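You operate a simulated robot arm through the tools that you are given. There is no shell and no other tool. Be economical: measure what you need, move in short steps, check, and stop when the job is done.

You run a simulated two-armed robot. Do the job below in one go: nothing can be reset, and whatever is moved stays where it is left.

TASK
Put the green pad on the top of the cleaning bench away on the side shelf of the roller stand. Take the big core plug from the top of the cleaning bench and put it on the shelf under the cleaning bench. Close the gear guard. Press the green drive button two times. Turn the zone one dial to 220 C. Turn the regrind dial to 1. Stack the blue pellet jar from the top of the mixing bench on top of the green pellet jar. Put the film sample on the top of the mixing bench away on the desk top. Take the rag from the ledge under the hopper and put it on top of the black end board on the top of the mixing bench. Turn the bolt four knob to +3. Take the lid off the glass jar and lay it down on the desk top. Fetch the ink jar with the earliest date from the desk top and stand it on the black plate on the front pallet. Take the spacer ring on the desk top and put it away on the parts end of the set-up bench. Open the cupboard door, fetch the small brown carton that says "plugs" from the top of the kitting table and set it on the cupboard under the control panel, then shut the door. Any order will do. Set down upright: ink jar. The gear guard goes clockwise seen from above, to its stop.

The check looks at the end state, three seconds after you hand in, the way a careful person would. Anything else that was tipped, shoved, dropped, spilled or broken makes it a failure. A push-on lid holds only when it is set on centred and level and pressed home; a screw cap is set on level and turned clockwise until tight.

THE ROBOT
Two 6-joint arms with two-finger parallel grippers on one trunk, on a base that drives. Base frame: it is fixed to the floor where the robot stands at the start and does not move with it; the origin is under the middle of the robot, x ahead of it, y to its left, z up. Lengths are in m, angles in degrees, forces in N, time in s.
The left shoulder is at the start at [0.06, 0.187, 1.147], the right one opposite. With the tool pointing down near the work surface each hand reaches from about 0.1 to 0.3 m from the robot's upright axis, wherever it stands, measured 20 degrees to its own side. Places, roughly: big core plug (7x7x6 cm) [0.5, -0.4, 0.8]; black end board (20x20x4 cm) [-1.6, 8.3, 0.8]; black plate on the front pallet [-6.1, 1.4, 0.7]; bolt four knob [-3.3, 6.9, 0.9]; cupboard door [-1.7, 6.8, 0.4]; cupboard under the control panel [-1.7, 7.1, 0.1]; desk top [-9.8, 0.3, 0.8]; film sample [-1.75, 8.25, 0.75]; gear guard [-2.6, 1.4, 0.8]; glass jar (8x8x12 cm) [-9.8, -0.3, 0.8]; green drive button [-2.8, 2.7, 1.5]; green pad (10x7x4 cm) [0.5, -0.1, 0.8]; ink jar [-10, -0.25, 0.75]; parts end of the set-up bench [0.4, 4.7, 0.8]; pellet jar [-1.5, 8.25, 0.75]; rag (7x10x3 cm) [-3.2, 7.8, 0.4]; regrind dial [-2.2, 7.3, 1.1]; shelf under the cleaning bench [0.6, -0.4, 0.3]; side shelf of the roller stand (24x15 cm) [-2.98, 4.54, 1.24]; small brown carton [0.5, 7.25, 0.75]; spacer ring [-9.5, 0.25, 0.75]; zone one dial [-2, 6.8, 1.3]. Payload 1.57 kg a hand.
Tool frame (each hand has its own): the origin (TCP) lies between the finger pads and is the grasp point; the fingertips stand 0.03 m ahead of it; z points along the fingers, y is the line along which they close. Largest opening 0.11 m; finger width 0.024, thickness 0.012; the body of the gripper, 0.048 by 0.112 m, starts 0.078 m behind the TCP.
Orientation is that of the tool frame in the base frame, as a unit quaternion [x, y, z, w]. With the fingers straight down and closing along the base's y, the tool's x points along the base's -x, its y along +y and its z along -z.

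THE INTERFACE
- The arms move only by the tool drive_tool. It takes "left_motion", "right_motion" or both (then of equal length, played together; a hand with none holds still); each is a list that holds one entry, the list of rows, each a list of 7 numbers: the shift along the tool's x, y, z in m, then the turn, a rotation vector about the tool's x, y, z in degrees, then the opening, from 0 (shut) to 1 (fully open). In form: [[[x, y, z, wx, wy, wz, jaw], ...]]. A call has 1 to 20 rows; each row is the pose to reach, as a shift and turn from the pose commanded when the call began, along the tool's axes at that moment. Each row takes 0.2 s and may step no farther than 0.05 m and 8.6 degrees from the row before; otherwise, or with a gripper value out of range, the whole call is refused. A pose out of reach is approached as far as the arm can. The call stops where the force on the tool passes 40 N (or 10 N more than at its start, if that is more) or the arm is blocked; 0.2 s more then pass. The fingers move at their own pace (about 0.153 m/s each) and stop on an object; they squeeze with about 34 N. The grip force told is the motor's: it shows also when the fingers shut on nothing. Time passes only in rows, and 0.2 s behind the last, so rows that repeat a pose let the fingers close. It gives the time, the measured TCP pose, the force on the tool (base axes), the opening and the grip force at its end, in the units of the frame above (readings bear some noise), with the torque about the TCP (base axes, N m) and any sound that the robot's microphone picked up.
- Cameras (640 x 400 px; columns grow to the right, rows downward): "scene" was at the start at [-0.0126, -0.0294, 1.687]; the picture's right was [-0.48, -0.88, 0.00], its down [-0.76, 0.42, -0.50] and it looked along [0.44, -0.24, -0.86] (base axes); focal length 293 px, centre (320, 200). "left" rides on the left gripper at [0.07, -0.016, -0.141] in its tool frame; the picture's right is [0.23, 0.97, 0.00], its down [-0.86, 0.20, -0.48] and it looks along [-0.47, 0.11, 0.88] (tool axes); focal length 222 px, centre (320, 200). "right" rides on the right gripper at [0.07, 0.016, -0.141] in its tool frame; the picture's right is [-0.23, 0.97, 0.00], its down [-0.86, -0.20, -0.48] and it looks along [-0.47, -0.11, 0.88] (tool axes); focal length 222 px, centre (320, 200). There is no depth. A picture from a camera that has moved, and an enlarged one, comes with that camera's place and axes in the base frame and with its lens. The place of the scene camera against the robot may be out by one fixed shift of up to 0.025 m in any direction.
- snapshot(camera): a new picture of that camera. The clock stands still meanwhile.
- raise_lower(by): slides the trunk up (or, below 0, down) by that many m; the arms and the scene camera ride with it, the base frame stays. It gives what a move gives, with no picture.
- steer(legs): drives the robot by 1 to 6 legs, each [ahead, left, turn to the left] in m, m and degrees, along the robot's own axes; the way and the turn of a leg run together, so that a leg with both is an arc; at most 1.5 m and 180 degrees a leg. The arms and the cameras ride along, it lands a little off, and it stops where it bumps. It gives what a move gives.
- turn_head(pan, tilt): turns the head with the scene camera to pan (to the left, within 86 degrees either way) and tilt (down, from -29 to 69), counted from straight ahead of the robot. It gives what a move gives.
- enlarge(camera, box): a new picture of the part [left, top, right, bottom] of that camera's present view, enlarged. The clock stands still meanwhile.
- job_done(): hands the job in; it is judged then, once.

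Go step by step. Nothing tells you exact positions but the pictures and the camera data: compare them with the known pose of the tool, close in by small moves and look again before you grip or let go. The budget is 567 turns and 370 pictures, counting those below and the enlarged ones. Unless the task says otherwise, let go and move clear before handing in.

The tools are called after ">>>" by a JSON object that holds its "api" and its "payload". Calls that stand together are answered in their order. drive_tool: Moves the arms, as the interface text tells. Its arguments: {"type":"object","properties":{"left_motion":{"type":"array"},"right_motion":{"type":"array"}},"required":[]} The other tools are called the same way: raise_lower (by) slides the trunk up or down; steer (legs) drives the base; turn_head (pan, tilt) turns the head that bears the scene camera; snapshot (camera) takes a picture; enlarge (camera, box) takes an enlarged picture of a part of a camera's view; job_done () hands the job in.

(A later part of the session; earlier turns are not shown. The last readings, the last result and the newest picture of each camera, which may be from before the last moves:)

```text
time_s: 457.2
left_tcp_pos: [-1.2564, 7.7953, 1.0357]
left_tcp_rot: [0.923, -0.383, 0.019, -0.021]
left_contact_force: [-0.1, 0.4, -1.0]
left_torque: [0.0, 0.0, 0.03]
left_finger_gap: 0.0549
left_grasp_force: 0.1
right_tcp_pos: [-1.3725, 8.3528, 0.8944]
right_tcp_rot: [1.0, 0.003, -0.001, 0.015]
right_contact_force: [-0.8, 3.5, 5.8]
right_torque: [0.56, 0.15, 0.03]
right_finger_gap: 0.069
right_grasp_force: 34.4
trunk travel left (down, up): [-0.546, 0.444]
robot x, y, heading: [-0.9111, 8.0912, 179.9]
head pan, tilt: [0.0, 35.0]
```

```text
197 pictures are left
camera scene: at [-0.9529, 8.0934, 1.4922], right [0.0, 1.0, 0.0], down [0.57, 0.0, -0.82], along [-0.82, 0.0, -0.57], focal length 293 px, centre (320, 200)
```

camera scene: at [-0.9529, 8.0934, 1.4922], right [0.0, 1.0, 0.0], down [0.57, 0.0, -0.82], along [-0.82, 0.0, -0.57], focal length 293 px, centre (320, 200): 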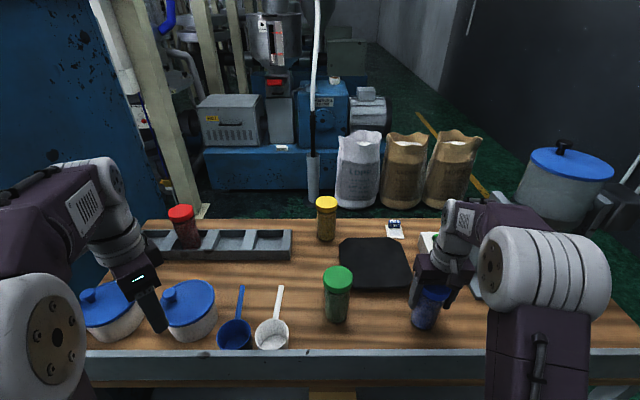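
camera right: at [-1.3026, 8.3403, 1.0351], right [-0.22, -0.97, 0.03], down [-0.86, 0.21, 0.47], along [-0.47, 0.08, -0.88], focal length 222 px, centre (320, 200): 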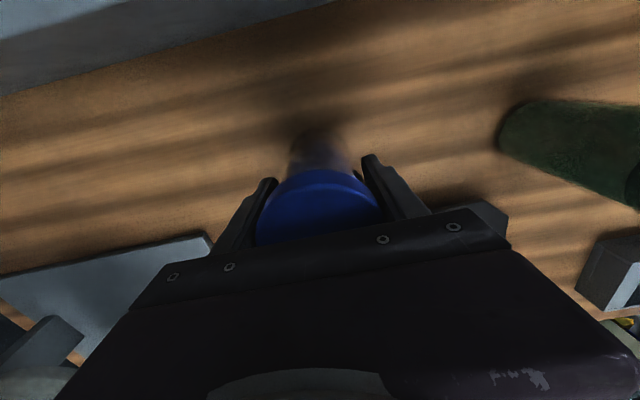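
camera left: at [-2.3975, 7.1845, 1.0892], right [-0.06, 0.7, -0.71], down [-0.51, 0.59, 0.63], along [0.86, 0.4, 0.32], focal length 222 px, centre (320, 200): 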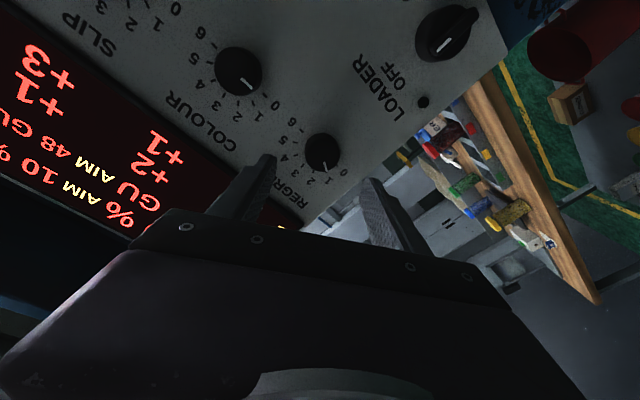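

Blue jar gripped. I lift it 0.2 and strafe left toward the green jar at about (-1.393, 8.137).

>>> {"api": "raise_lower", "payload": {"by": 0.2}}

>>> {"api": "steer", "payload": {"legs": [[0.0, 0.2, 0]]}}

>>> {"api": "snapshot", "payload": {"camera": "right"}}

>>> {"api": "snapshot", "payload": {"camera": "scene"}}

```text
time_s: 459.4
left_tcp_pos: [-1.2551, 7.7943, 1.2362]
left_tcp_rot: [0.924, -0.382, 0.018, -0.021]
left_contact_force: [-0.1, 0.6, -0.1]
left_torque: [0.01, 0.0, -0.01]
left_finger_gap: 0.0549
left_grasp_force: 0.0
right_tcp_pos: [-1.373, 8.3525, 1.0942]
right_tcp_rot: [1.0, 0.003, 0.0, 0.015]
right_contact_force: [0.4, 0.2, -3.0]
right_torque: [-0.01, -0.01, -0.05]
right_finger_gap: 0.0688
right_grasp_force: 34.2
trunk travel left (down, up): [-0.746, 0.244]
robot x, y, heading: [-0.9153, 8.0894, 179.6]
head pan, tilt: [0.0, 35.0]
```

```text
time_s: 461.0
left_tcp_pos: [-1.2549, 7.596, 1.2359]
left_tcp_rot: [0.924, -0.382, 0.02, -0.02]
left_contact_force: [-0.1, 0.9, -0.8]
left_torque: [0.02, 0.0, 0.03]
left_finger_gap: 0.0552
left_grasp_force: 0.1
right_tcp_pos: [-1.3736, 8.1518, 1.0935]
right_tcp_rot: [1.0, 0.004, 0.001, 0.017]
right_contact_force: [1.0, 0.6, -3.1]
right_torque: [0.01, -0.02, 0.01]
right_finger_gap: 0.069
right_grasp_force: 33.9
trunk travel left (down, up): [-0.746, 0.244]
robot x, y, heading: [-0.9161, 7.8875, 179.9]
head pan, tilt: [0.0, 35.0]
```

```text
196 pictures are left
camera right: at [-1.304, 8.1406, 1.2341], right [-0.22, -0.97, 0.03], down [-0.86, 0.21, 0.47], along [-0.47, 0.08, -0.88], focal length 222 px, centre (320, 200)
```

right: 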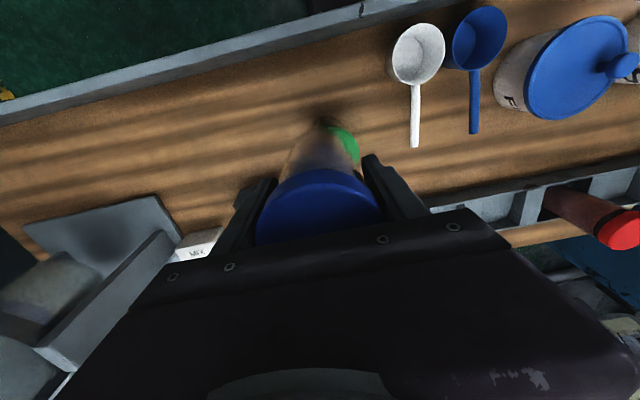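

```text
195 pictures are left
camera scene: at [-0.9544, 7.8952, 1.6921], right [0.0, 1.0, 0.0], down [0.57, 0.0, -0.82], along [-0.82, 0.0, -0.57], focal length 293 px, centre (320, 200)
```

scene: 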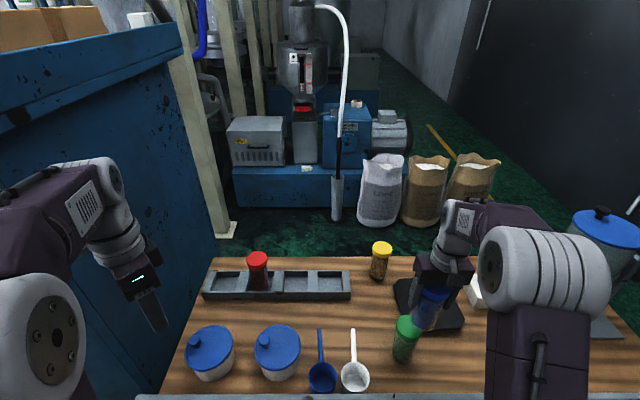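

>>> {"api": "drive_tool", "payload": {"right_motion": [[[-0.01, 0.007, 0, 0, 0, 0, 0.3], [-0.02, 0.0148, 0, 0, 0, 0, 0.3]]]}}

>>> {"api": "raise_lower", "payload": {"by": -0.04}}

>>> {"api": "snapshot", "payload": {"camera": "right"}}

>>> {"api": "enlarge", "payload": {"camera": "scene", "box": [360, 250, 500, 380]}}

```text
time_s: 461.6
left_tcp_pos: [-1.2563, 7.5937, 1.2356]
left_tcp_rot: [0.924, -0.382, 0.019, -0.021]
left_contact_force: [0.0, 0.0, -0.5]
left_torque: [-0.03, -0.03, -0.02]
left_finger_gap: 0.055
left_grasp_force: 0.0
right_tcp_pos: [-1.3945, 8.1353, 1.0949]
right_tcp_rot: [1.0, 0.004, 0.001, 0.016]
right_contact_force: [-1.2, -0.3, -2.9]
right_torque: [-0.02, -0.03, 0.01]
right_finger_gap: 0.0689
right_grasp_force: 33.8
trunk travel left (down, up): [-0.746, 0.244]
robot x, y, heading: [-0.9149, 7.8841, 180.0]
head pan, tilt: [0.0, 35.0]
```

```text
time_s: 462.4
left_tcp_pos: [-1.2545, 7.5938, 1.1951]
left_tcp_rot: [0.923, -0.383, 0.018, -0.021]
left_contact_force: [0.1, -0.4, -0.2]
left_torque: [-0.03, 0.02, 0.0]
left_finger_gap: 0.0548
left_grasp_force: 0.0
right_tcp_pos: [-1.3936, 8.134, 1.0549]
right_tcp_rot: [1.0, 0.003, 0.0, 0.016]
right_contact_force: [0.2, -0.3, -2.8]
right_torque: [0.02, 0.0, 0.02]
right_finger_gap: 0.0688
right_grasp_force: 33.9
trunk travel left (down, up): [-0.706, 0.284]
robot x, y, heading: [-0.9152, 7.8886, 179.8]
head pan, tilt: [0.0, 35.0]
```

```text
194 pictures are left
camera right: at [-1.3237, 8.1229, 1.1951], right [-0.22, -0.97, 0.03], down [-0.86, 0.21, 0.47], along [-0.47, 0.08, -0.88], focal length 222 px, centre (320, 200)
```

right: 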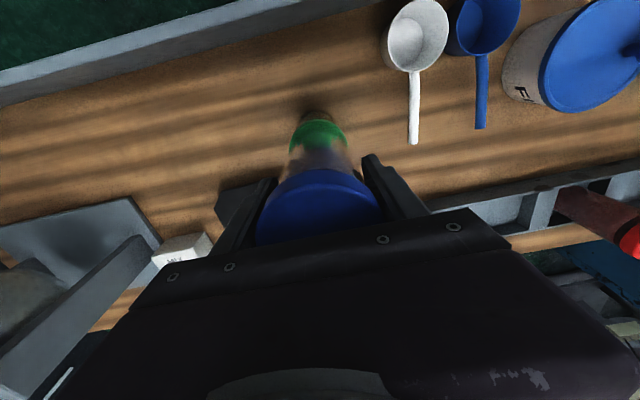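

```text
3.08 times, centred on (430, 315) of scene
camera zoom: at [-0.9537, 7.8922, 1.6521], right [0.0, 1.0, 0.0], down [0.57, 0.0, -0.82], along [-0.82, 0.0, -0.57], focal length 902 px, centre (-18, -154)
```

zoom: 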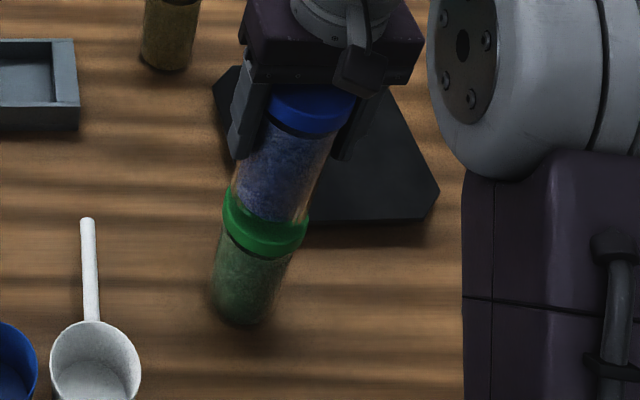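

Well aligned. I lower gently until contact.

>>> {"api": "drive_tool", "payload": {"right_motion": [[[0, 0, 0.01, 0, 0, 0, 0.3], [0, 0, 0.018, 0, 0, 0, 0.3], [0, 0, 0.022, 0, 0, 0, 0.3]]]}}

>>> {"api": "drive_tool", "payload": {"right_motion": [[[0, 0, 0.003, 0, 0, 0, 0.3], [0, 0, 0.006, 0, 0, 0, 0.3], [0, 0, 0.006, 0, 0, 0, 0.3]]]}}

```text
time_s: 463.2
left_tcp_pos: [-1.2531, 7.593, 1.1955]
left_tcp_rot: [0.924, -0.382, 0.019, -0.021]
left_contact_force: [-0.8, 0.1, -0.1]
left_torque: [-0.02, -0.03, 0.01]
left_finger_gap: 0.0548
left_grasp_force: 0.1
right_tcp_pos: [-1.3929, 8.1332, 1.035]
right_tcp_rot: [1.0, 0.003, -0.001, 0.016]
right_contact_force: [1.8, 1.0, 22.9]
right_torque: [1.12, 0.22, -0.2]
right_finger_gap: 0.0684
right_grasp_force: 33.8
trunk travel left (down, up): [-0.706, 0.284]
robot x, y, heading: [-0.9126, 7.8914, 179.6]
head pan, tilt: [0.0, 35.0]
```

```text
time_s: 464.0
left_tcp_pos: [-1.2515, 7.5928, 1.1966]
left_tcp_rot: [0.924, -0.382, 0.017, -0.021]
left_contact_force: [0.7, -0.4, 0.6]
left_torque: [-0.02, 0.0, 0.01]
left_finger_gap: 0.0549
left_grasp_force: 0.0
right_tcp_pos: [-1.3916, 8.1315, 1.0274]
right_tcp_rot: [1.0, 0.003, -0.001, 0.015]
right_contact_force: [1.4, 1.3, 24.9]
right_torque: [0.9, 0.23, -0.07]
right_finger_gap: 0.0683
right_grasp_force: 33.4
trunk travel left (down, up): [-0.706, 0.284]
robot x, y, heading: [-0.9183, 7.8884, 179.9]
head pan, tilt: [0.0, 35.0]
```

In contact. I check the alignment once more before releasing.

>>> {"api": "enlarge", "payload": {"camera": "scene", "box": [360, 250, 500, 380]}}

>>> {"api": "snapshot", "payload": {"camera": "right"}}

```text
3.08 times, centred on (430, 315) of scene
camera zoom: at [-0.9497, 7.8904, 1.6522], right [0.0, 1.0, 0.0], down [0.57, 0.0, -0.82], along [-0.82, 0.0, -0.57], focal length 902 px, centre (-18, -154)
```

zoom: 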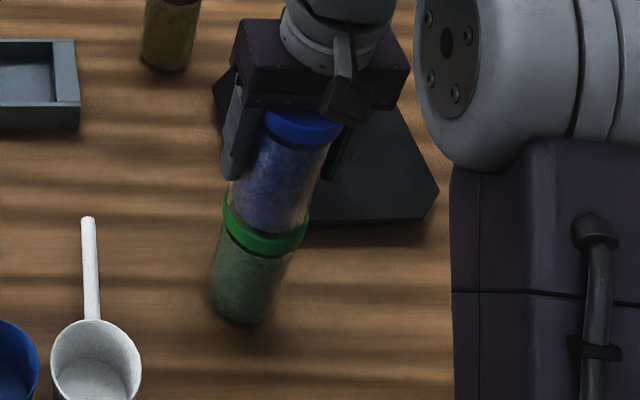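

```text
191 pictures are left
camera right: at [-1.3212, 8.1197, 1.1682], right [-0.22, -0.98, 0.03], down [-0.85, 0.21, 0.48], along [-0.47, 0.08, -0.88], focal length 222 px, centre (320, 200)
```

right: 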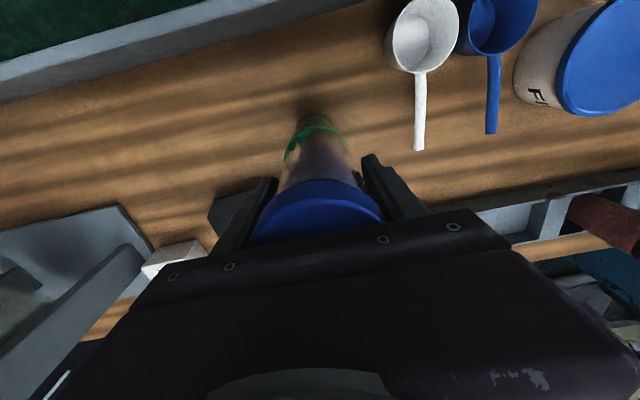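

>>> {"api": "drive_tool", "payload": {"right_motion": [[[0, 0, -0.004, 0, 0, 0, 0.3], [0, 0, -0.005, 0, 0, 0, 0.65], [0, 0, -0.005, 0, 0, 0, 0.8], [0, 0, -0.005, 0, 0, 0, 0.9], [0, 0, -0.04, 0, 0, 0, 0.9], [0, 0, -0.08, 0, 0, 0, 0.9], [0, 0, -0.12, 0, 0, 0, 0.9]]]}}

>>> {"api": "snapshot", "payload": {"camera": "right"}}

>>> {"api": "enlarge", "payload": {"camera": "scene", "box": [340, 230, 500, 380]}}

```text
time_s: 465.6
left_tcp_pos: [-1.254, 7.5948, 1.1956]
left_tcp_rot: [0.924, -0.382, 0.019, -0.02]
left_contact_force: [0.5, -0.1, 0.0]
left_torque: [0.01, 0.01, 0.0]
left_finger_gap: 0.055
left_grasp_force: 0.0
right_tcp_pos: [-1.393, 8.1368, 1.1475]
right_tcp_rot: [1.0, 0.004, 0.0, 0.016]
right_contact_force: [0.2, 1.4, -0.3]
right_torque: [0.01, 0.06, 0.01]
right_finger_gap: 0.0991
right_grasp_force: 0.1
trunk travel left (down, up): [-0.706, 0.284]
robot x, y, heading: [-0.9151, 7.891, 180.0]
head pan, tilt: [0.0, 35.0]
```

```text
190 pictures are left
camera right: at [-1.3233, 8.1239, 1.2874], right [-0.22, -0.97, 0.03], down [-0.86, 0.21, 0.47], along [-0.47, 0.08, -0.88], focal length 222 px, centre (320, 200)
```

right: 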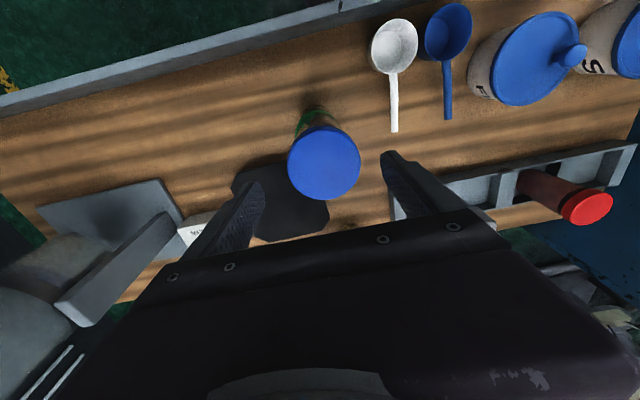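

```text
2.67 times, centred on (420, 305) of scene
camera zoom: at [-0.9535, 7.8921, 1.6521], right [0.0, 1.0, 0.0], down [0.57, 0.0, -0.82], along [-0.82, 0.0, -0.57], focal length 781 px, centre (53, -80)
```

zoom: 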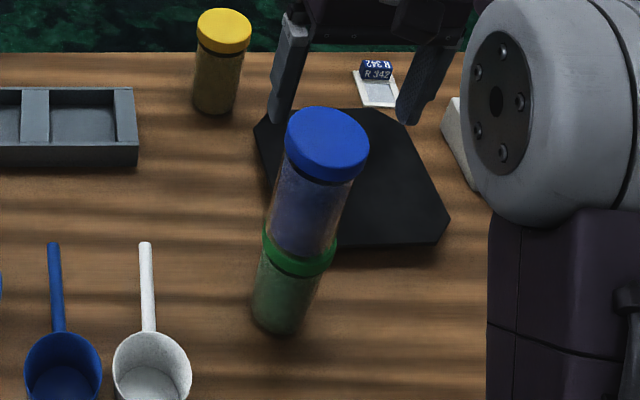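

The jars are stacked neatly. I retract the right hand, back off and go round the bench's north end to the west side, for the film sample, rag and bolt four.

>>> {"api": "drive_tool", "payload": {"right_motion": [[[0.04, 0, -0.03, 0, 0, 0, 0.6], [0.08, 0, -0.06, 0, 0, 0, 0.5], [0.12, 0, -0.06, 0, 0, 0, 0.5], [0.16, 0, -0.06, 0, 0, 0, 0.5], [0.2, 0, -0.06, 0, 0, 0, 0.5], [0.24, 0, -0.06, 0, 0, 0, 0.5]]]}}

>>> {"api": "steer", "payload": {"legs": [[-0.15, 0, 0], [0, -0.75, 0]]}}

>>> {"api": "turn_head", "payload": {"pan": -60, "tilt": 30}}

>>> {"api": "snapshot", "payload": {"camera": "scene"}}

```text
time_s: 467.0
left_tcp_pos: [-1.2531, 7.5923, 1.1955]
left_tcp_rot: [0.924, -0.382, 0.019, -0.021]
left_contact_force: [0.2, -0.2, 1.2]
left_torque: [-0.01, 0.04, 0.0]
left_finger_gap: 0.0549
left_grasp_force: 0.1
right_tcp_pos: [-1.1579, 8.1406, 1.2034]
right_tcp_rot: [1.0, 0.005, 0.002, 0.017]
right_contact_force: [-0.5, 0.2, 0.2]
right_torque: [-0.03, 0.01, 0.0]
right_finger_gap: 0.0548
right_grasp_force: 0.0
right hand out of reach, approached as far as the arm can: row 6
trunk travel left (down, up): [-0.706, 0.284]
robot x, y, heading: [-0.9157, 7.8872, 180.0]
head pan, tilt: [0.0, 35.0]
```

```text
time_s: 472.0
left_tcp_pos: [-1.1039, 8.3377, 1.1954]
left_tcp_rot: [0.924, -0.381, 0.018, -0.021]
left_contact_force: [-0.4, 0.4, 0.1]
left_torque: [-0.02, 0.01, -0.04]
left_finger_gap: 0.0551
left_grasp_force: 0.1
right_tcp_pos: [-1.0087, 8.8859, 1.2035]
right_tcp_rot: [1.0, 0.004, 0.002, 0.016]
right_contact_force: [0.5, 0.4, -0.5]
right_torque: [-0.03, 0.07, -0.01]
right_finger_gap: 0.0552
right_grasp_force: 0.0
trunk travel left (down, up): [-0.706, 0.284]
robot x, y, heading: [-0.7669, 8.6351, -180.0]
head pan, tilt: [0.0, 35.0]
```

```text
time_s: 473.3
left_tcp_pos: [-1.1042, 8.3381, 1.1953]
left_tcp_rot: [0.924, -0.382, 0.019, -0.02]
left_contact_force: [-0.7, -0.1, 0.6]
left_torque: [0.01, -0.01, -0.01]
left_finger_gap: 0.0551
left_grasp_force: 0.1
right_tcp_pos: [-1.0088, 8.8863, 1.2036]
right_tcp_rot: [1.0, 0.004, 0.001, 0.017]
right_contact_force: [-0.7, -0.3, 0.7]
right_torque: [-0.02, -0.01, 0.0]
right_finger_gap: 0.0549
right_grasp_force: 0.3
trunk travel left (down, up): [-0.706, 0.284]
robot x, y, heading: [-0.7655, 8.632, -179.9]
head pan, tilt: [-60.0, 30.0]
```

```text
188 pictures are left
camera scene: at [-0.7614, 8.7162, 1.6599], right [0.87, 0.5, 0.0], down [0.25, -0.43, -0.87], along [-0.43, 0.75, -0.5], focal length 293 px, centre (320, 200)
```

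scene: 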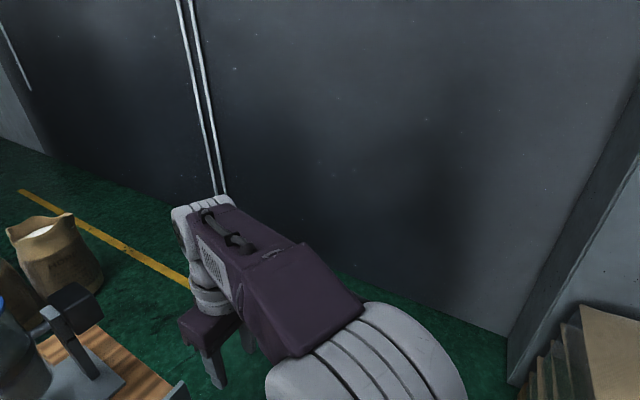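

There is plenty of space to the north (wall at y≈10.4). I continue round.

>>> {"api": "steer", "payload": {"legs": [[0, -0.8, 0], [1.5, 0, 0], [0.1, 0, 0]]}}

>>> {"api": "turn_head", "payload": {"pan": 60, "tilt": 30}}

>>> {"api": "snapshot", "payload": {"camera": "scene"}}

```text
time_s: 485.3
left_tcp_pos: [-2.6982, 9.1005, 1.1962]
left_tcp_rot: [0.927, -0.375, 0.018, -0.021]
left_contact_force: [0.5, -0.5, 0.7]
left_torque: [-0.01, 0.0, -0.03]
left_finger_gap: 0.055
left_grasp_force: 0.0
right_tcp_pos: [-2.61, 9.6494, 1.2038]
right_tcp_rot: [1.0, 0.011, 0.001, 0.017]
right_contact_force: [-1.1, -0.1, 0.1]
right_torque: [-0.01, 0.02, 0.0]
right_finger_gap: 0.0548
right_grasp_force: 0.0
trunk travel left (down, up): [-0.706, 0.284]
robot x, y, heading: [-2.3624, 9.4011, -179.2]
head pan, tilt: [-60.0, 30.0]
```

```text
time_s: 487.3
left_tcp_pos: [-2.6986, 9.1013, 1.1951]
left_tcp_rot: [0.926, -0.375, 0.019, -0.021]
left_contact_force: [-0.2, -0.6, 1.0]
left_torque: [-0.01, -0.02, -0.02]
left_finger_gap: 0.055
left_grasp_force: 0.0
right_tcp_pos: [-2.6108, 9.649, 1.2028]
right_tcp_rot: [1.0, 0.011, 0.001, 0.016]
right_contact_force: [1.1, 0.7, -0.2]
right_torque: [0.01, 0.01, 0.01]
right_finger_gap: 0.0552
right_grasp_force: 0.0
trunk travel left (down, up): [-0.706, 0.284]
robot x, y, heading: [-2.3615, 9.4003, -179.3]
head pan, tilt: [60.0, 30.0]
```

```text
187 pictures are left
camera scene: at [-2.3585, 9.326, 1.6599], right [-0.87, 0.49, 0.0], down [0.24, 0.44, -0.87], along [-0.42, -0.76, -0.5], focal length 293 px, centre (320, 200)
```

scene: 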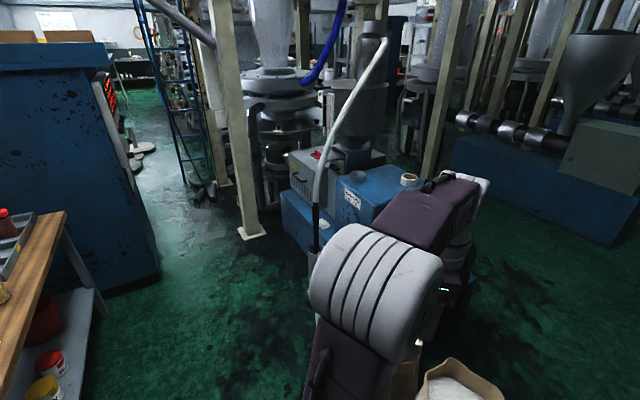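

>>> {"api": "steer", "payload": {"legs": [[0, 0, 89], [0.75, 0, 0]]}}

>>> {"api": "turn_head", "payload": {"pan": -25, "tilt": 35}}

>>> {"api": "snapshot", "payload": {"camera": "scene"}}

>>> {"api": "turn_head", "payload": {"pan": 50, "tilt": 40}}

>>> {"api": "snapshot", "payload": {"camera": "scene"}}

```text
time_s: 495.1
left_tcp_pos: [-2.0497, 8.3264, 1.1962]
left_tcp_rot: [0.919, 0.393, -0.002, -0.027]
left_contact_force: [-0.2, -0.3, -0.7]
left_torque: [-0.02, -0.01, 0.02]
left_finger_gap: 0.055
left_grasp_force: 0.0
right_tcp_pos: [-2.6, 8.4113, 1.2029]
right_tcp_rot: [0.696, 0.718, 0.013, 0.012]
right_contact_force: [0.4, 0.0, -0.9]
right_torque: [-0.04, -0.03, 0.0]
right_finger_gap: 0.055
right_grasp_force: 0.1
trunk travel left (down, up): [-0.706, 0.284]
robot x, y, heading: [-2.3501, 8.6601, -89.0]
head pan, tilt: [60.0, 30.0]
```

```text
time_s: 496.7
left_tcp_pos: [-2.05, 8.3272, 1.197]
left_tcp_rot: [0.919, 0.393, -0.002, -0.028]
left_contact_force: [0.5, 0.0, 0.0]
left_torque: [0.0, 0.0, -0.04]
left_finger_gap: 0.055
left_grasp_force: 0.0
right_tcp_pos: [-2.5992, 8.4115, 1.2034]
right_tcp_rot: [0.697, 0.717, 0.014, 0.011]
right_contact_force: [0.4, -0.4, 0.5]
right_torque: [-0.01, -0.03, 0.03]
right_finger_gap: 0.0552
right_grasp_force: 0.1
trunk travel left (down, up): [-0.706, 0.284]
robot x, y, heading: [-2.3526, 8.6601, -89.0]
head pan, tilt: [-25.0, 35.0]
```

```text
186 pictures are left
camera scene: at [-2.4011, 8.6418, 1.6521], right [-0.91, 0.4, 0.0], down [0.23, 0.52, -0.82], along [-0.33, -0.75, -0.57], focal length 293 px, centre (320, 200)
```

scene: 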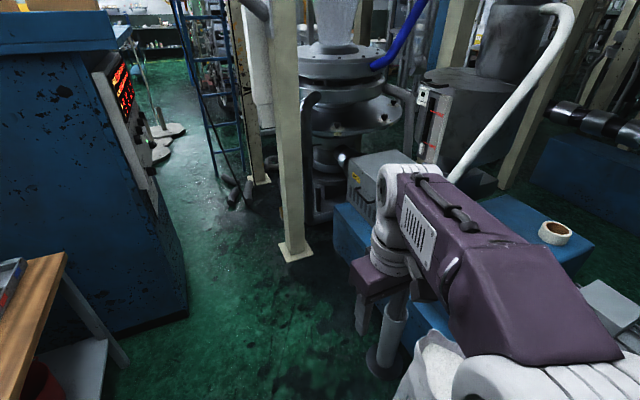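

```text
time_s: 498.2
left_tcp_pos: [-2.0505, 8.3252, 1.1958]
left_tcp_rot: [0.919, 0.393, -0.002, -0.028]
left_contact_force: [0.6, 0.7, 0.1]
left_torque: [0.01, -0.01, 0.0]
left_finger_gap: 0.0551
left_grasp_force: 0.1
right_tcp_pos: [-2.5997, 8.4107, 1.2041]
right_tcp_rot: [0.696, 0.718, 0.012, 0.012]
right_contact_force: [-0.8, 0.2, 0.8]
right_torque: [0.01, -0.01, -0.01]
right_finger_gap: 0.0551
right_grasp_force: 0.1
trunk travel left (down, up): [-0.706, 0.284]
robot x, y, heading: [-2.3489, 8.6616, -88.8]
head pan, tilt: [50.0, 40.0]
```

```text
185 pictures are left
camera scene: at [-2.2994, 8.6689, 1.6445], right [-0.63, -0.78, 0.0], down [-0.5, 0.4, -0.77], along [0.6, -0.48, -0.64], focal length 293 px, centre (320, 200)
```

scene: 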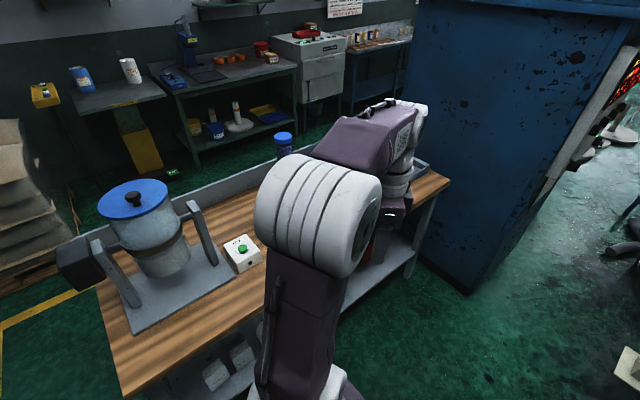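

I'm in the western corridor. Next I look for the rag, so I turn toward the blue machine at about (-3.2, 7.8).

>>> {"api": "steer", "payload": {"legs": [[0.5, 0, 0], [0, 0, -75]]}}

>>> {"api": "turn_head", "payload": {"pan": 0, "tilt": 40}}

>>> {"api": "snapshot", "payload": {"camera": "scene"}}

```text
time_s: 504.4
left_tcp_pos: [-2.5939, 7.7929, 1.1966]
left_tcp_rot: [0.966, -0.256, 0.016, -0.023]
left_contact_force: [1.2, -0.2, 0.0]
left_torque: [0.0, 0.01, 0.04]
left_finger_gap: 0.0548
left_grasp_force: 0.0
right_tcp_pos: [-2.6449, 8.3461, 1.2039]
right_tcp_rot: [0.99, 0.137, 0.004, 0.017]
right_contact_force: [-0.3, 0.1, -0.5]
right_torque: [0.01, -0.03, -0.02]
right_finger_gap: 0.055
right_grasp_force: 0.0
trunk travel left (down, up): [-0.706, 0.284]
robot x, y, heading: [-2.3464, 8.1645, -164.7]
head pan, tilt: [50.0, 40.0]
```

```text
time_s: 505.5
left_tcp_pos: [-2.5941, 7.7939, 1.1951]
left_tcp_rot: [0.966, -0.255, 0.017, -0.023]
left_contact_force: [0.4, -0.1, 0.5]
left_torque: [0.02, -0.01, 0.0]
left_finger_gap: 0.055
left_grasp_force: 0.1
right_tcp_pos: [-2.6454, 8.3466, 1.2025]
right_tcp_rot: [0.991, 0.136, 0.003, 0.016]
right_contact_force: [0.3, 0.0, -0.1]
right_torque: [-0.04, 0.01, 0.01]
right_finger_gap: 0.0552
right_grasp_force: 0.0
trunk travel left (down, up): [-0.706, 0.284]
robot x, y, heading: [-2.3453, 8.1691, -165.0]
head pan, tilt: [0.0, 40.0]
```

```text
184 pictures are left
camera scene: at [-2.3799, 8.1644, 1.6445], right [-0.26, 0.96, 0.0], down [0.62, 0.17, -0.77], along [-0.74, -0.2, -0.64], focal length 293 px, centre (320, 200)
```

scene: 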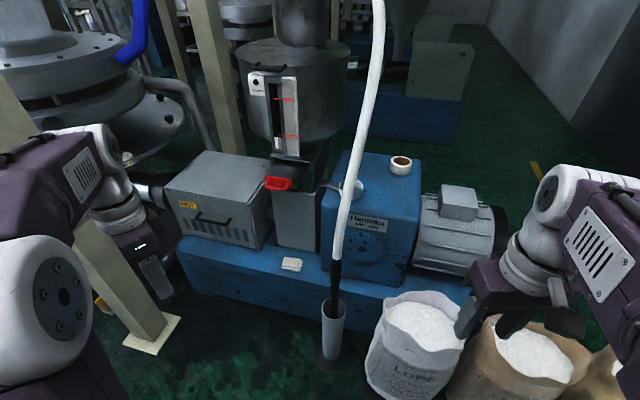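

The rag is the folded white cloth on the blue ledge. I zoom on it and on the die knobs.

>>> {"api": "enlarge", "payload": {"camera": "scene", "box": [250, 220, 360, 300]}}

>>> {"api": "enlarge", "payload": {"camera": "scene", "box": [60, 50, 240, 190]}}

```text
5.00 times, centred on (305, 260) of scene
camera zoom: at [-2.3799, 8.1644, 1.6445], right [-0.26, 0.96, 0.0], down [0.62, 0.17, -0.77], along [-0.74, -0.2, -0.64], focal length 1465 px, centre (395, -100)
```

zoom: 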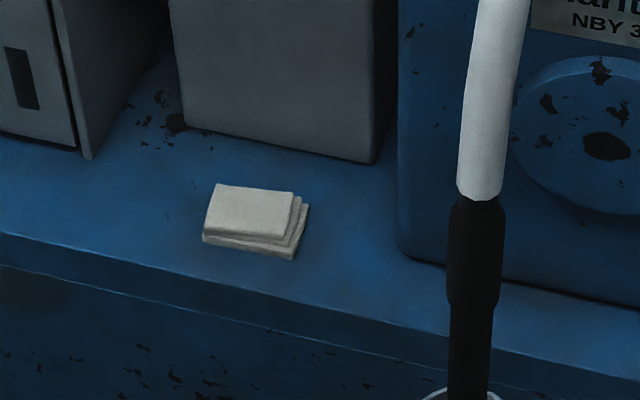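

```text
2.86 times, centred on (150, 120) of scene
camera zoom: at [-2.3799, 8.1644, 1.6445], right [-0.26, 0.96, 0.0], down [0.62, 0.17, -0.77], along [-0.74, -0.2, -0.64], focal length 837 px, centre (806, 429)
```

zoom: 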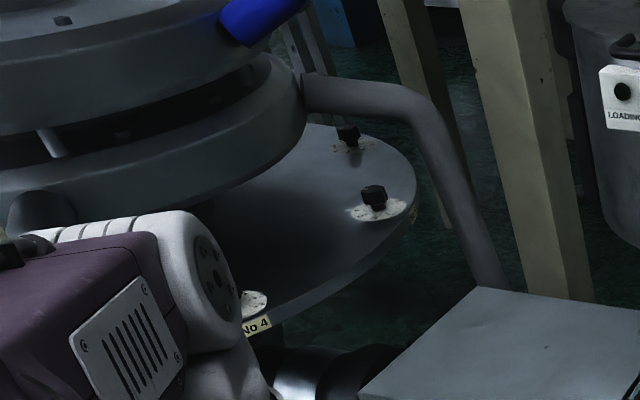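

The rag lies at about (-3.27, 7.78) on the ledge, with a hose standpipe at about (-3.07, 8.05). I'll use the left hand from a robot position near (-2.72, 7.96), keeping the hose between the arms.

>>> {"api": "steer", "payload": {"legs": [[0, 0, -15]]}}

>>> {"api": "drive_tool", "payload": {"left_motion": [[[0, 0, 0, 0, 0, -8, 0.8], [0, 0, 0, 0, 0, -16, 1], [0, 0, 0, 0, 0, -24, 1], [0, 0, 0, 0, 0, -32, 1], [0, 0, 0, 0, 0, -40, 1], [0, 0, 0, 0, 0, -48, 1], [0, 0, 0, 0, 0, -56, 1], [0, 0, 0, 0, 0, -64, 1], [0, 0, 0, 0, 0, -72, 1], [0, 0, 0, 0, 0, -80, 1], [0, 0, 0, 0, 0, -88, 1], [0, 0, 0, 0, 0, -96, 1], [0, 0, 0, 0, 0, -104, 1], [0, 0, 0, 0, 0, -112, 1], [0, 0, 0, 0, 0, -120, 1], [0, 0, 0, 0, 0, -128, 1], [0, 0, 0, 0, 0, -135, 1]]], "right_motion": [[[0, -0.01, 0, 0, 0, 0, 0.5], [0, -0.02, 0, 0, 0, 0, 0.5], [0, -0.03, 0, 0, 0, 0, 0.5], [0, -0.04, 0, 0, 0, 0, 0.5], [0, -0.05, 0, 0, 0, 0, 0.5], [0, -0.06, 0, 0, 0, 0, 0.5], [0, -0.07, 0, 0, 0, 0, 0.5], [0, -0.08, 0, 0, 0, 0, 0.5], [0, -0.09, 0, 0, 0, 0, 0.5], [0, -0.09, 0, 0, 0, 0, 0.5], [0, -0.09, 0, 0, 0, 0, 0.5], [0, -0.09, 0, 0, 0, 0, 0.5], [0, -0.09, 0, 0, 0, 0, 0.5], [0, -0.09, 0, 0, 0, 0, 0.5], [0, -0.09, 0, 0, 0, 0, 0.5], [0, -0.09, 0, 0, 0, 0, 0.5], [0, -0.09, 0, 0, 0, 0, 0.5]]]}}

>>> {"api": "steer", "payload": {"legs": [[0.33, 0.2, 0]]}}

>>> {"api": "turn_head", "payload": {"pan": 10, "tilt": 50}}

>>> {"api": "snapshot", "payload": {"camera": "scene"}}

>>> {"api": "snapshot", "payload": {"camera": "left"}}

```text
time_s: 506.8
left_tcp_pos: [-2.6843, 7.8702, 1.1956]
left_tcp_rot: [0.925, -0.379, 0.019, -0.021]
left_contact_force: [-0.2, -0.6, 0.2]
left_torque: [0.02, 0.0, -0.04]
left_finger_gap: 0.0549
left_grasp_force: 0.0
right_tcp_pos: [-2.5893, 8.4178, 1.2036]
right_tcp_rot: [1.0, 0.007, 0.002, 0.017]
right_contact_force: [-0.8, -1.3, -1.1]
right_torque: [0.04, -0.01, -0.04]
right_finger_gap: 0.0551
right_grasp_force: 0.1
trunk travel left (down, up): [-0.706, 0.284]
robot x, y, heading: [-2.346, 8.1704, -179.7]
head pan, tilt: [0.0, 40.0]
```

```text
time_s: 510.4
left_tcp_pos: [-2.6826, 7.8702, 1.1948]
left_tcp_rot: [0.703, 0.711, 0.027, 0.009]
left_contact_force: [-1.0, -0.2, 0.0]
left_torque: [-0.03, 0.02, -0.02]
left_finger_gap: 0.1101
left_grasp_force: 0.2
right_tcp_pos: [-2.5906, 8.5083, 1.2001]
right_tcp_rot: [1.0, 0.007, 0.002, 0.017]
right_contact_force: [0.0, 1.5, 0.2]
right_torque: [0.0, 0.02, 0.02]
right_finger_gap: 0.0552
right_grasp_force: 0.1
trunk travel left (down, up): [-0.706, 0.284]
robot x, y, heading: [-2.3481, 8.1668, -179.8]
head pan, tilt: [0.0, 40.0]
```

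```text
time_s: 512.8
left_tcp_pos: [-3.0064, 7.6764, 1.1951]
left_tcp_rot: [0.704, 0.71, 0.025, 0.009]
left_contact_force: [0.3, 0.1, 0.2]
left_torque: [0.02, -0.01, 0.03]
left_finger_gap: 0.1103
left_grasp_force: 0.0
right_tcp_pos: [-2.9152, 8.3133, 1.2006]
right_tcp_rot: [1.0, 0.008, 0.002, 0.017]
right_contact_force: [0.4, -0.3, 0.0]
right_torque: [-0.02, -0.02, 0.03]
right_finger_gap: 0.055
right_grasp_force: 0.1
trunk travel left (down, up): [-0.706, 0.284]
robot x, y, heading: [-2.667, 7.9734, -179.9]
head pan, tilt: [0.0, 40.0]
```

```text
time_s: 513.5
left_tcp_pos: [-3.0079, 7.6753, 1.1948]
left_tcp_rot: [0.704, 0.71, 0.027, 0.009]
left_contact_force: [0.1, -1.1, 0.1]
left_torque: [0.01, 0.01, 0.0]
left_finger_gap: 0.1102
left_grasp_force: 0.1
right_tcp_pos: [-2.9154, 8.3141, 1.201]
right_tcp_rot: [1.0, 0.007, 0.002, 0.017]
right_contact_force: [0.2, -0.1, -0.1]
right_torque: [0.01, 0.0, -0.02]
right_finger_gap: 0.0551
right_grasp_force: 0.0
trunk travel left (down, up): [-0.706, 0.284]
robot x, y, heading: [-2.6709, 7.9703, -179.5]
head pan, tilt: [10.0, 50.0]
```

```text
181 pictures are left
camera scene: at [-2.6964, 7.9623, 1.6304], right [-0.18, 0.98, 0.0], down [0.75, 0.14, -0.64], along [-0.63, -0.11, -0.77], focal length 293 px, centre (320, 200)
```

scene: 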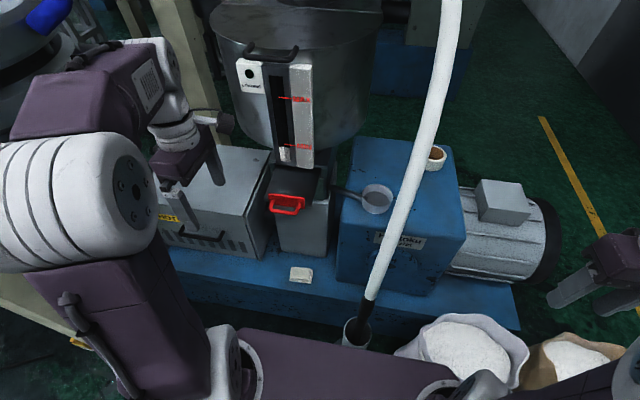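

```text
180 pictures are left
camera left: at [-3.0308, 7.7411, 1.3368], right [0.97, 0.23, 0.05], down [0.18, -0.87, 0.47], along [0.16, -0.44, -0.88], focal length 222 px, centre (320, 200)
```

left: 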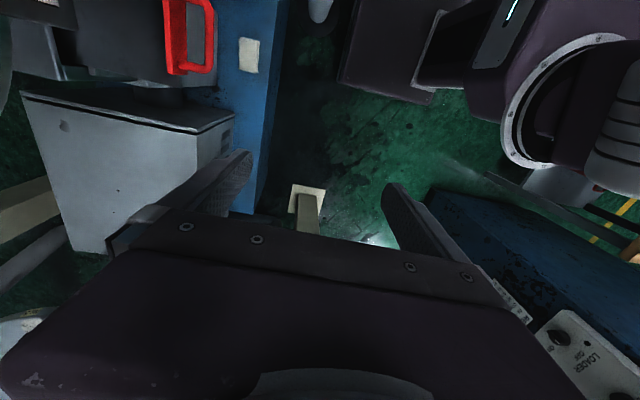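

A red-handled drawer overhangs the rag, so I'll come in tilted 30° with the jaws closing along y (its 10 cm side). I turn the hand back to neutral yaw, tilt it, and lower the trunk.

>>> {"api": "drive_tool", "payload": {"left_motion": [[[0, 0, 0, 0, 0, 8, 1], [0, 0, 0, 0, 0, 16, 1], [0, 0, 0, 0, 0, 24, 1], [0, 0, 0, 0, 0, 32, 1], [0, 0, 0, 0, 0, 40, 1], [0, 0, 0, 0, 0, 48, 1], [0, 0, 0, 0, 0, 56, 1], [0, 0, 0, 0, 0, 64, 1], [0, 0, 0, 0, 0, 72, 1], [0, 0, 0, 0, 0, 80, 1], [0, 0, 0, 0, 0, 88, 1]]]}}

>>> {"api": "drive_tool", "payload": {"left_motion": [[[0, 0, 0, 0, -8, 0, 1], [0, -0.02, 0, 0, -16, 0, 1], [0, -0.04, 0, 0, -24, 0, 1], [0, -0.06, 0, 0, -30, 0, 1]]]}}

>>> {"api": "raise_lower", "payload": {"by": -0.4}}

>>> {"api": "snapshot", "payload": {"camera": "left"}}

>>> {"api": "snapshot", "payload": {"camera": "scene"}}

```text
time_s: 515.9
left_tcp_pos: [-3.0057, 7.6754, 1.1951]
left_tcp_rot: [0.999, 0.021, 0.026, -0.012]
left_contact_force: [-0.7, 0.4, -0.5]
left_torque: [-0.01, 0.02, -0.02]
left_finger_gap: 0.11
left_grasp_force: 0.0
right_tcp_pos: [-2.9159, 8.3142, 1.1992]
right_tcp_rot: [1.0, 0.008, 0.002, 0.017]
right_contact_force: [0.1, 0.7, 0.8]
right_torque: [-0.05, -0.01, -0.01]
right_finger_gap: 0.0552
right_grasp_force: 0.1
trunk travel left (down, up): [-0.706, 0.284]
robot x, y, heading: [-2.6716, 7.9765, -179.6]
head pan, tilt: [10.0, 50.0]
```

```text
time_s: 516.9
left_tcp_pos: [-3.023, 7.7328, 1.1943]
left_tcp_rot: [0.972, 0.023, -0.235, -0.006]
left_contact_force: [0.5, -0.3, -0.4]
left_torque: [-0.01, 0.02, 0.0]
left_finger_gap: 0.1101
left_grasp_force: 0.0
left hand out of reach, approached as far as the arm can: row 4
right_tcp_pos: [-2.9155, 8.3141, 1.2012]
right_tcp_rot: [1.0, 0.006, 0.001, 0.017]
right_contact_force: [0.1, -0.3, -0.4]
right_torque: [0.01, 0.03, -0.06]
right_finger_gap: 0.0549
right_grasp_force: 0.1
trunk travel left (down, up): [-0.706, 0.284]
robot x, y, heading: [-2.6669, 7.9747, -179.6]
head pan, tilt: [10.0, 50.0]
```

```text
time_s: 520.8
left_tcp_pos: [-3.0233, 7.7311, 0.794]
left_tcp_rot: [0.972, 0.023, -0.234, -0.007]
left_contact_force: [1.5, 0.2, 0.1]
left_torque: [0.0, 0.02, -0.02]
left_finger_gap: 0.1097
left_grasp_force: 0.0
right_tcp_pos: [-2.9144, 8.3135, 0.7999]
right_tcp_rot: [1.0, 0.007, 0.001, 0.016]
right_contact_force: [-0.5, -0.1, 0.2]
right_torque: [0.04, -0.01, -0.02]
right_finger_gap: 0.0549
right_grasp_force: 0.1
trunk travel left (down, up): [-0.306, 0.684]
robot x, y, heading: [-2.6651, 7.9768, -179.9]
head pan, tilt: [10.0, 50.0]
```

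```text
179 pictures are left
camera left: at [-2.8974, 7.7508, 0.8886], right [0.24, -0.96, -0.12], down [-0.54, -0.24, 0.81], along [-0.81, -0.13, -0.57], focal length 222 px, centre (320, 200)
```

left: 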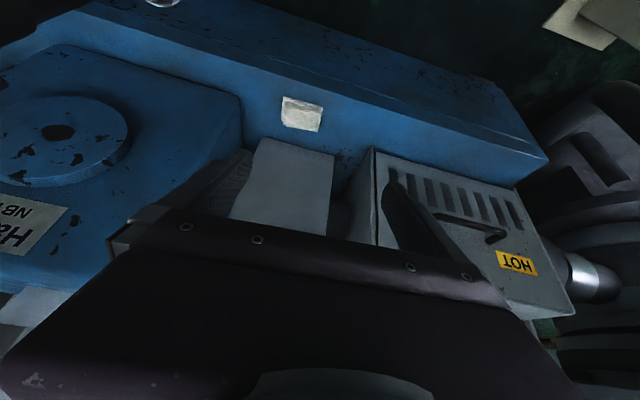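

```text
178 pictures are left
camera scene: at [-2.6956, 7.9626, 1.2304], right [-0.18, 0.98, 0.0], down [0.75, 0.14, -0.64], along [-0.63, -0.11, -0.77], focal length 293 px, centre (320, 200)
```

scene: 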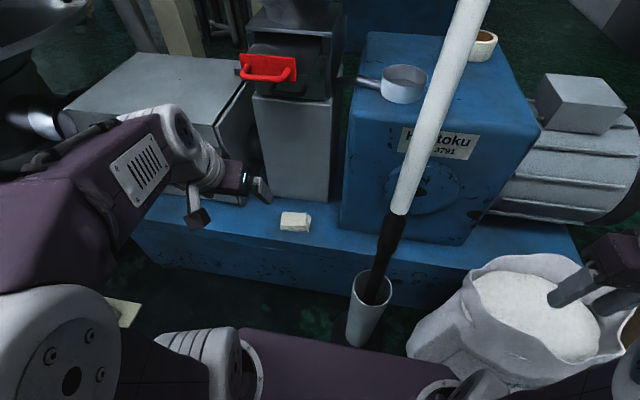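

Left-camera estimate of the rag: centre (-3.225, 7.775). I lower the trunk 0.2 more and move the tilted hand over it.

>>> {"api": "raise_lower", "payload": {"by": -0.2}}

>>> {"api": "drive_tool", "payload": {"left_motion": [[[-0.03, -0.011, 0.03, 0, 0, 0, 1], [-0.06, -0.022, 0.06, 0, 0, 0, 1], [-0.09, -0.033, 0.09, 0, 0, 0, 1], [-0.11, -0.044, 0.12, 0, 0, 0, 1]]]}}

>>> {"api": "snapshot", "payload": {"camera": "left"}}

```text
time_s: 522.4
left_tcp_pos: [-3.0232, 7.731, 0.63]
left_tcp_rot: [0.972, 0.024, -0.234, -0.006]
left_contact_force: [0.3, -0.4, -0.4]
left_torque: [-0.01, -0.02, 0.02]
left_finger_gap: 0.1102
left_grasp_force: 0.0
right_tcp_pos: [-2.9145, 8.3152, 0.6409]
right_tcp_rot: [1.0, 0.007, -0.001, 0.01]
right_contact_force: [2.8, -2.6, 12.6]
right_torque: [0.29, -0.24, -0.07]
right_finger_gap: 0.0516
right_grasp_force: 0.1
trunk travel left (down, up): [-0.142, 0.848]
robot x, y, heading: [-2.6694, 7.9724, -179.7]
head pan, tilt: [10.0, 50.0]
stopped: the force on the tool passed its limit (the readings are from after the stop); the commanded pose is now the measured one
```

```text
time_s: 523.4
left_tcp_pos: [-3.1761, 7.7706, 0.5754]
left_tcp_rot: [0.972, 0.024, -0.233, -0.006]
left_contact_force: [0.2, 0.4, 0.5]
left_torque: [0.02, 0.0, 0.01]
left_finger_gap: 0.11
left_grasp_force: 0.1
right_tcp_pos: [-2.9148, 8.3142, 0.6406]
right_tcp_rot: [1.0, 0.006, -0.001, 0.011]
right_contact_force: [0.2, -3.3, 13.1]
right_torque: [0.33, -0.15, -0.11]
right_finger_gap: 0.0522
right_grasp_force: 0.1
trunk travel left (down, up): [-0.142, 0.848]
robot x, y, heading: [-2.6658, 7.9712, -179.9]
head pan, tilt: [10.0, 50.0]
```

```text
177 pictures are left
camera left: at [-3.051, 7.7887, 0.67], right [0.24, -0.96, -0.13], down [-0.53, -0.24, 0.81], along [-0.81, -0.13, -0.57], focal length 222 px, centre (320, 200)
```

left: 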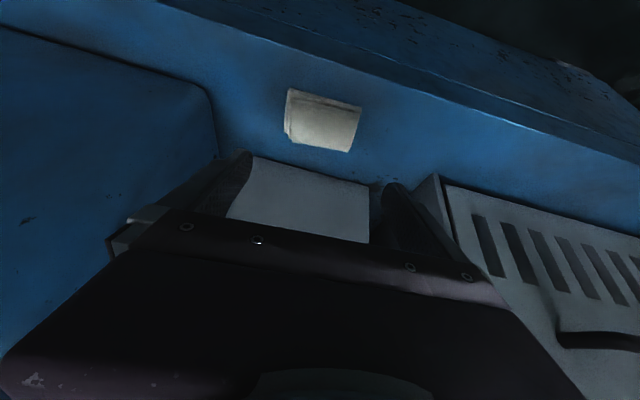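

My right hand rested lightly on a sack, so I lift it at once. The left hand descends on the rag.

>>> {"api": "drive_tool", "payload": {"left_motion": [[[0.004, -0.003, 0.035, 0, 0, 0, 1], [0.009, -0.003, 0.07, 0, 0, 0, 1], [0.015, -0.003, 0.1, 0, 0, 0, 1], [0.02, -0.003, 0.13, 0, 0, 0, 1]]], "right_motion": [[[0, 0, -0.03, 0, 0, 0, 0.47], [0, 0, -0.06, 0, 0, 0, 0.47], [0, 0, -0.09, 0, 0, 0, 0.47], [0, 0, -0.12, 0, 0, 0, 0.47]]]}}

>>> {"api": "snapshot", "payload": {"camera": "left"}}

>>> {"api": "snapshot", "payload": {"camera": "scene"}}

```text
time_s: 524.4
left_tcp_pos: [-3.2171, 7.7746, 0.4494]
left_tcp_rot: [0.972, 0.024, -0.234, -0.005]
left_contact_force: [-0.9, -0.1, -0.6]
left_torque: [0.01, -0.01, -0.03]
left_finger_gap: 0.1101
left_grasp_force: 0.1
right_tcp_pos: [-2.9157, 8.3169, 0.7606]
right_tcp_rot: [1.0, 0.007, -0.001, 0.011]
right_contact_force: [-0.3, -1.4, 0.0]
right_torque: [0.0, -0.01, 0.0]
right_finger_gap: 0.0517
right_grasp_force: 0.1
trunk travel left (down, up): [-0.142, 0.848]
robot x, y, heading: [-2.6709, 7.972, -179.6]
head pan, tilt: [10.0, 50.0]
```

```text
176 pictures are left
camera left: at [-3.0919, 7.793, 0.5439], right [0.24, -0.96, -0.12], down [-0.54, -0.24, 0.81], along [-0.81, -0.13, -0.57], focal length 222 px, centre (320, 200)
```

left: 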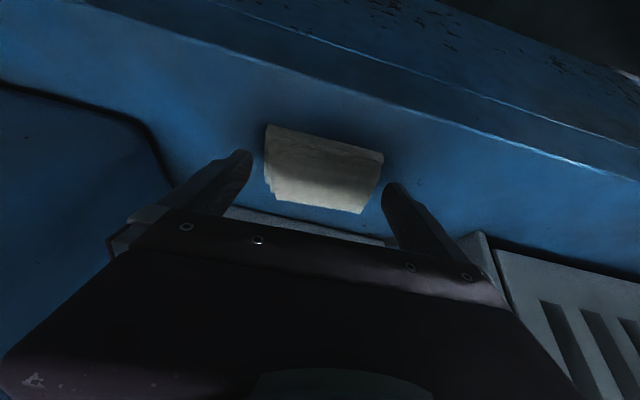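

```text
175 pictures are left
camera scene: at [-2.6959, 7.9627, 1.0666], right [-0.18, 0.98, 0.0], down [0.75, 0.14, -0.64], along [-0.63, -0.11, -0.77], focal length 293 px, centre (320, 200)
```

scene: 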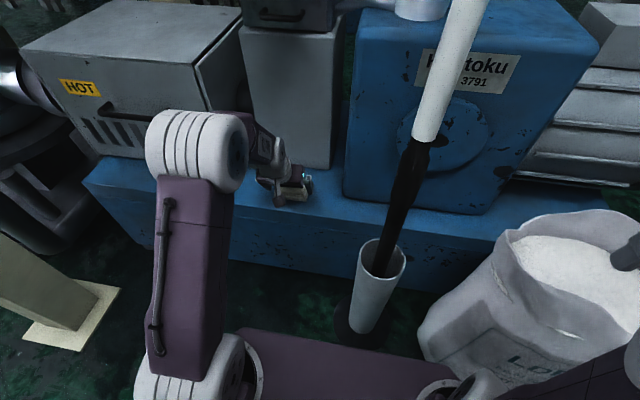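

>>> {"api": "drive_tool", "payload": {"left_motion": [[[-0.002, 0, 0.008, 0, 0, 0, 1], [-0.003, 0, 0.014, 0, 0, 0, 1], [-0.003, 0, 0.014, 0, 0, 0, 0.7], [-0.003, 0, 0.014, 0, 0, 0, 0.5], [-0.003, 0, 0.014, 0, 0, 0, 0.4], [-0.003, 0, 0.014, 0, 0, 0, 0.4]]]}}

>>> {"api": "snapshot", "payload": {"camera": "left"}}

```text
time_s: 525.8
left_tcp_pos: [-3.2267, 7.7746, 0.4387]
left_tcp_rot: [0.972, 0.023, -0.233, -0.005]
left_contact_force: [-0.1, 0.0, 2.1]
left_torque: [-0.15, 0.05, 0.01]
left_finger_gap: 0.0995
left_grasp_force: 33.9
right_tcp_pos: [-2.9157, 8.3168, 0.7607]
right_tcp_rot: [1.0, 0.006, -0.002, 0.012]
right_contact_force: [-0.8, 0.4, 0.6]
right_torque: [0.02, 0.01, -0.03]
right_finger_gap: 0.0518
right_grasp_force: 0.1
trunk travel left (down, up): [-0.142, 0.848]
robot x, y, heading: [-2.6664, 7.9745, -180.0]
head pan, tilt: [10.0, 50.0]
```

```text
174 pictures are left
camera left: at [-3.1013, 7.7932, 0.5337], right [0.24, -0.96, -0.12], down [-0.53, -0.24, 0.81], along [-0.81, -0.13, -0.57], focal length 222 px, centre (320, 200)
```

left: 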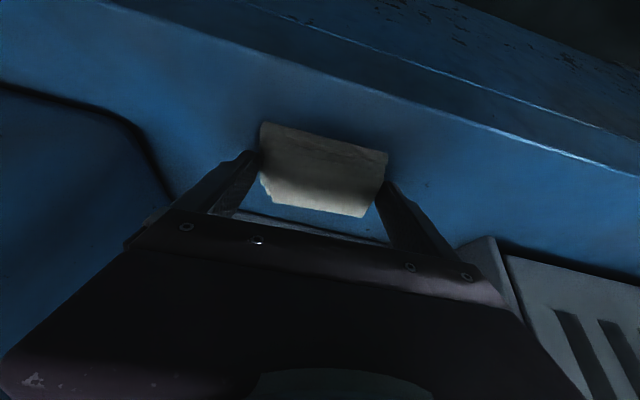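

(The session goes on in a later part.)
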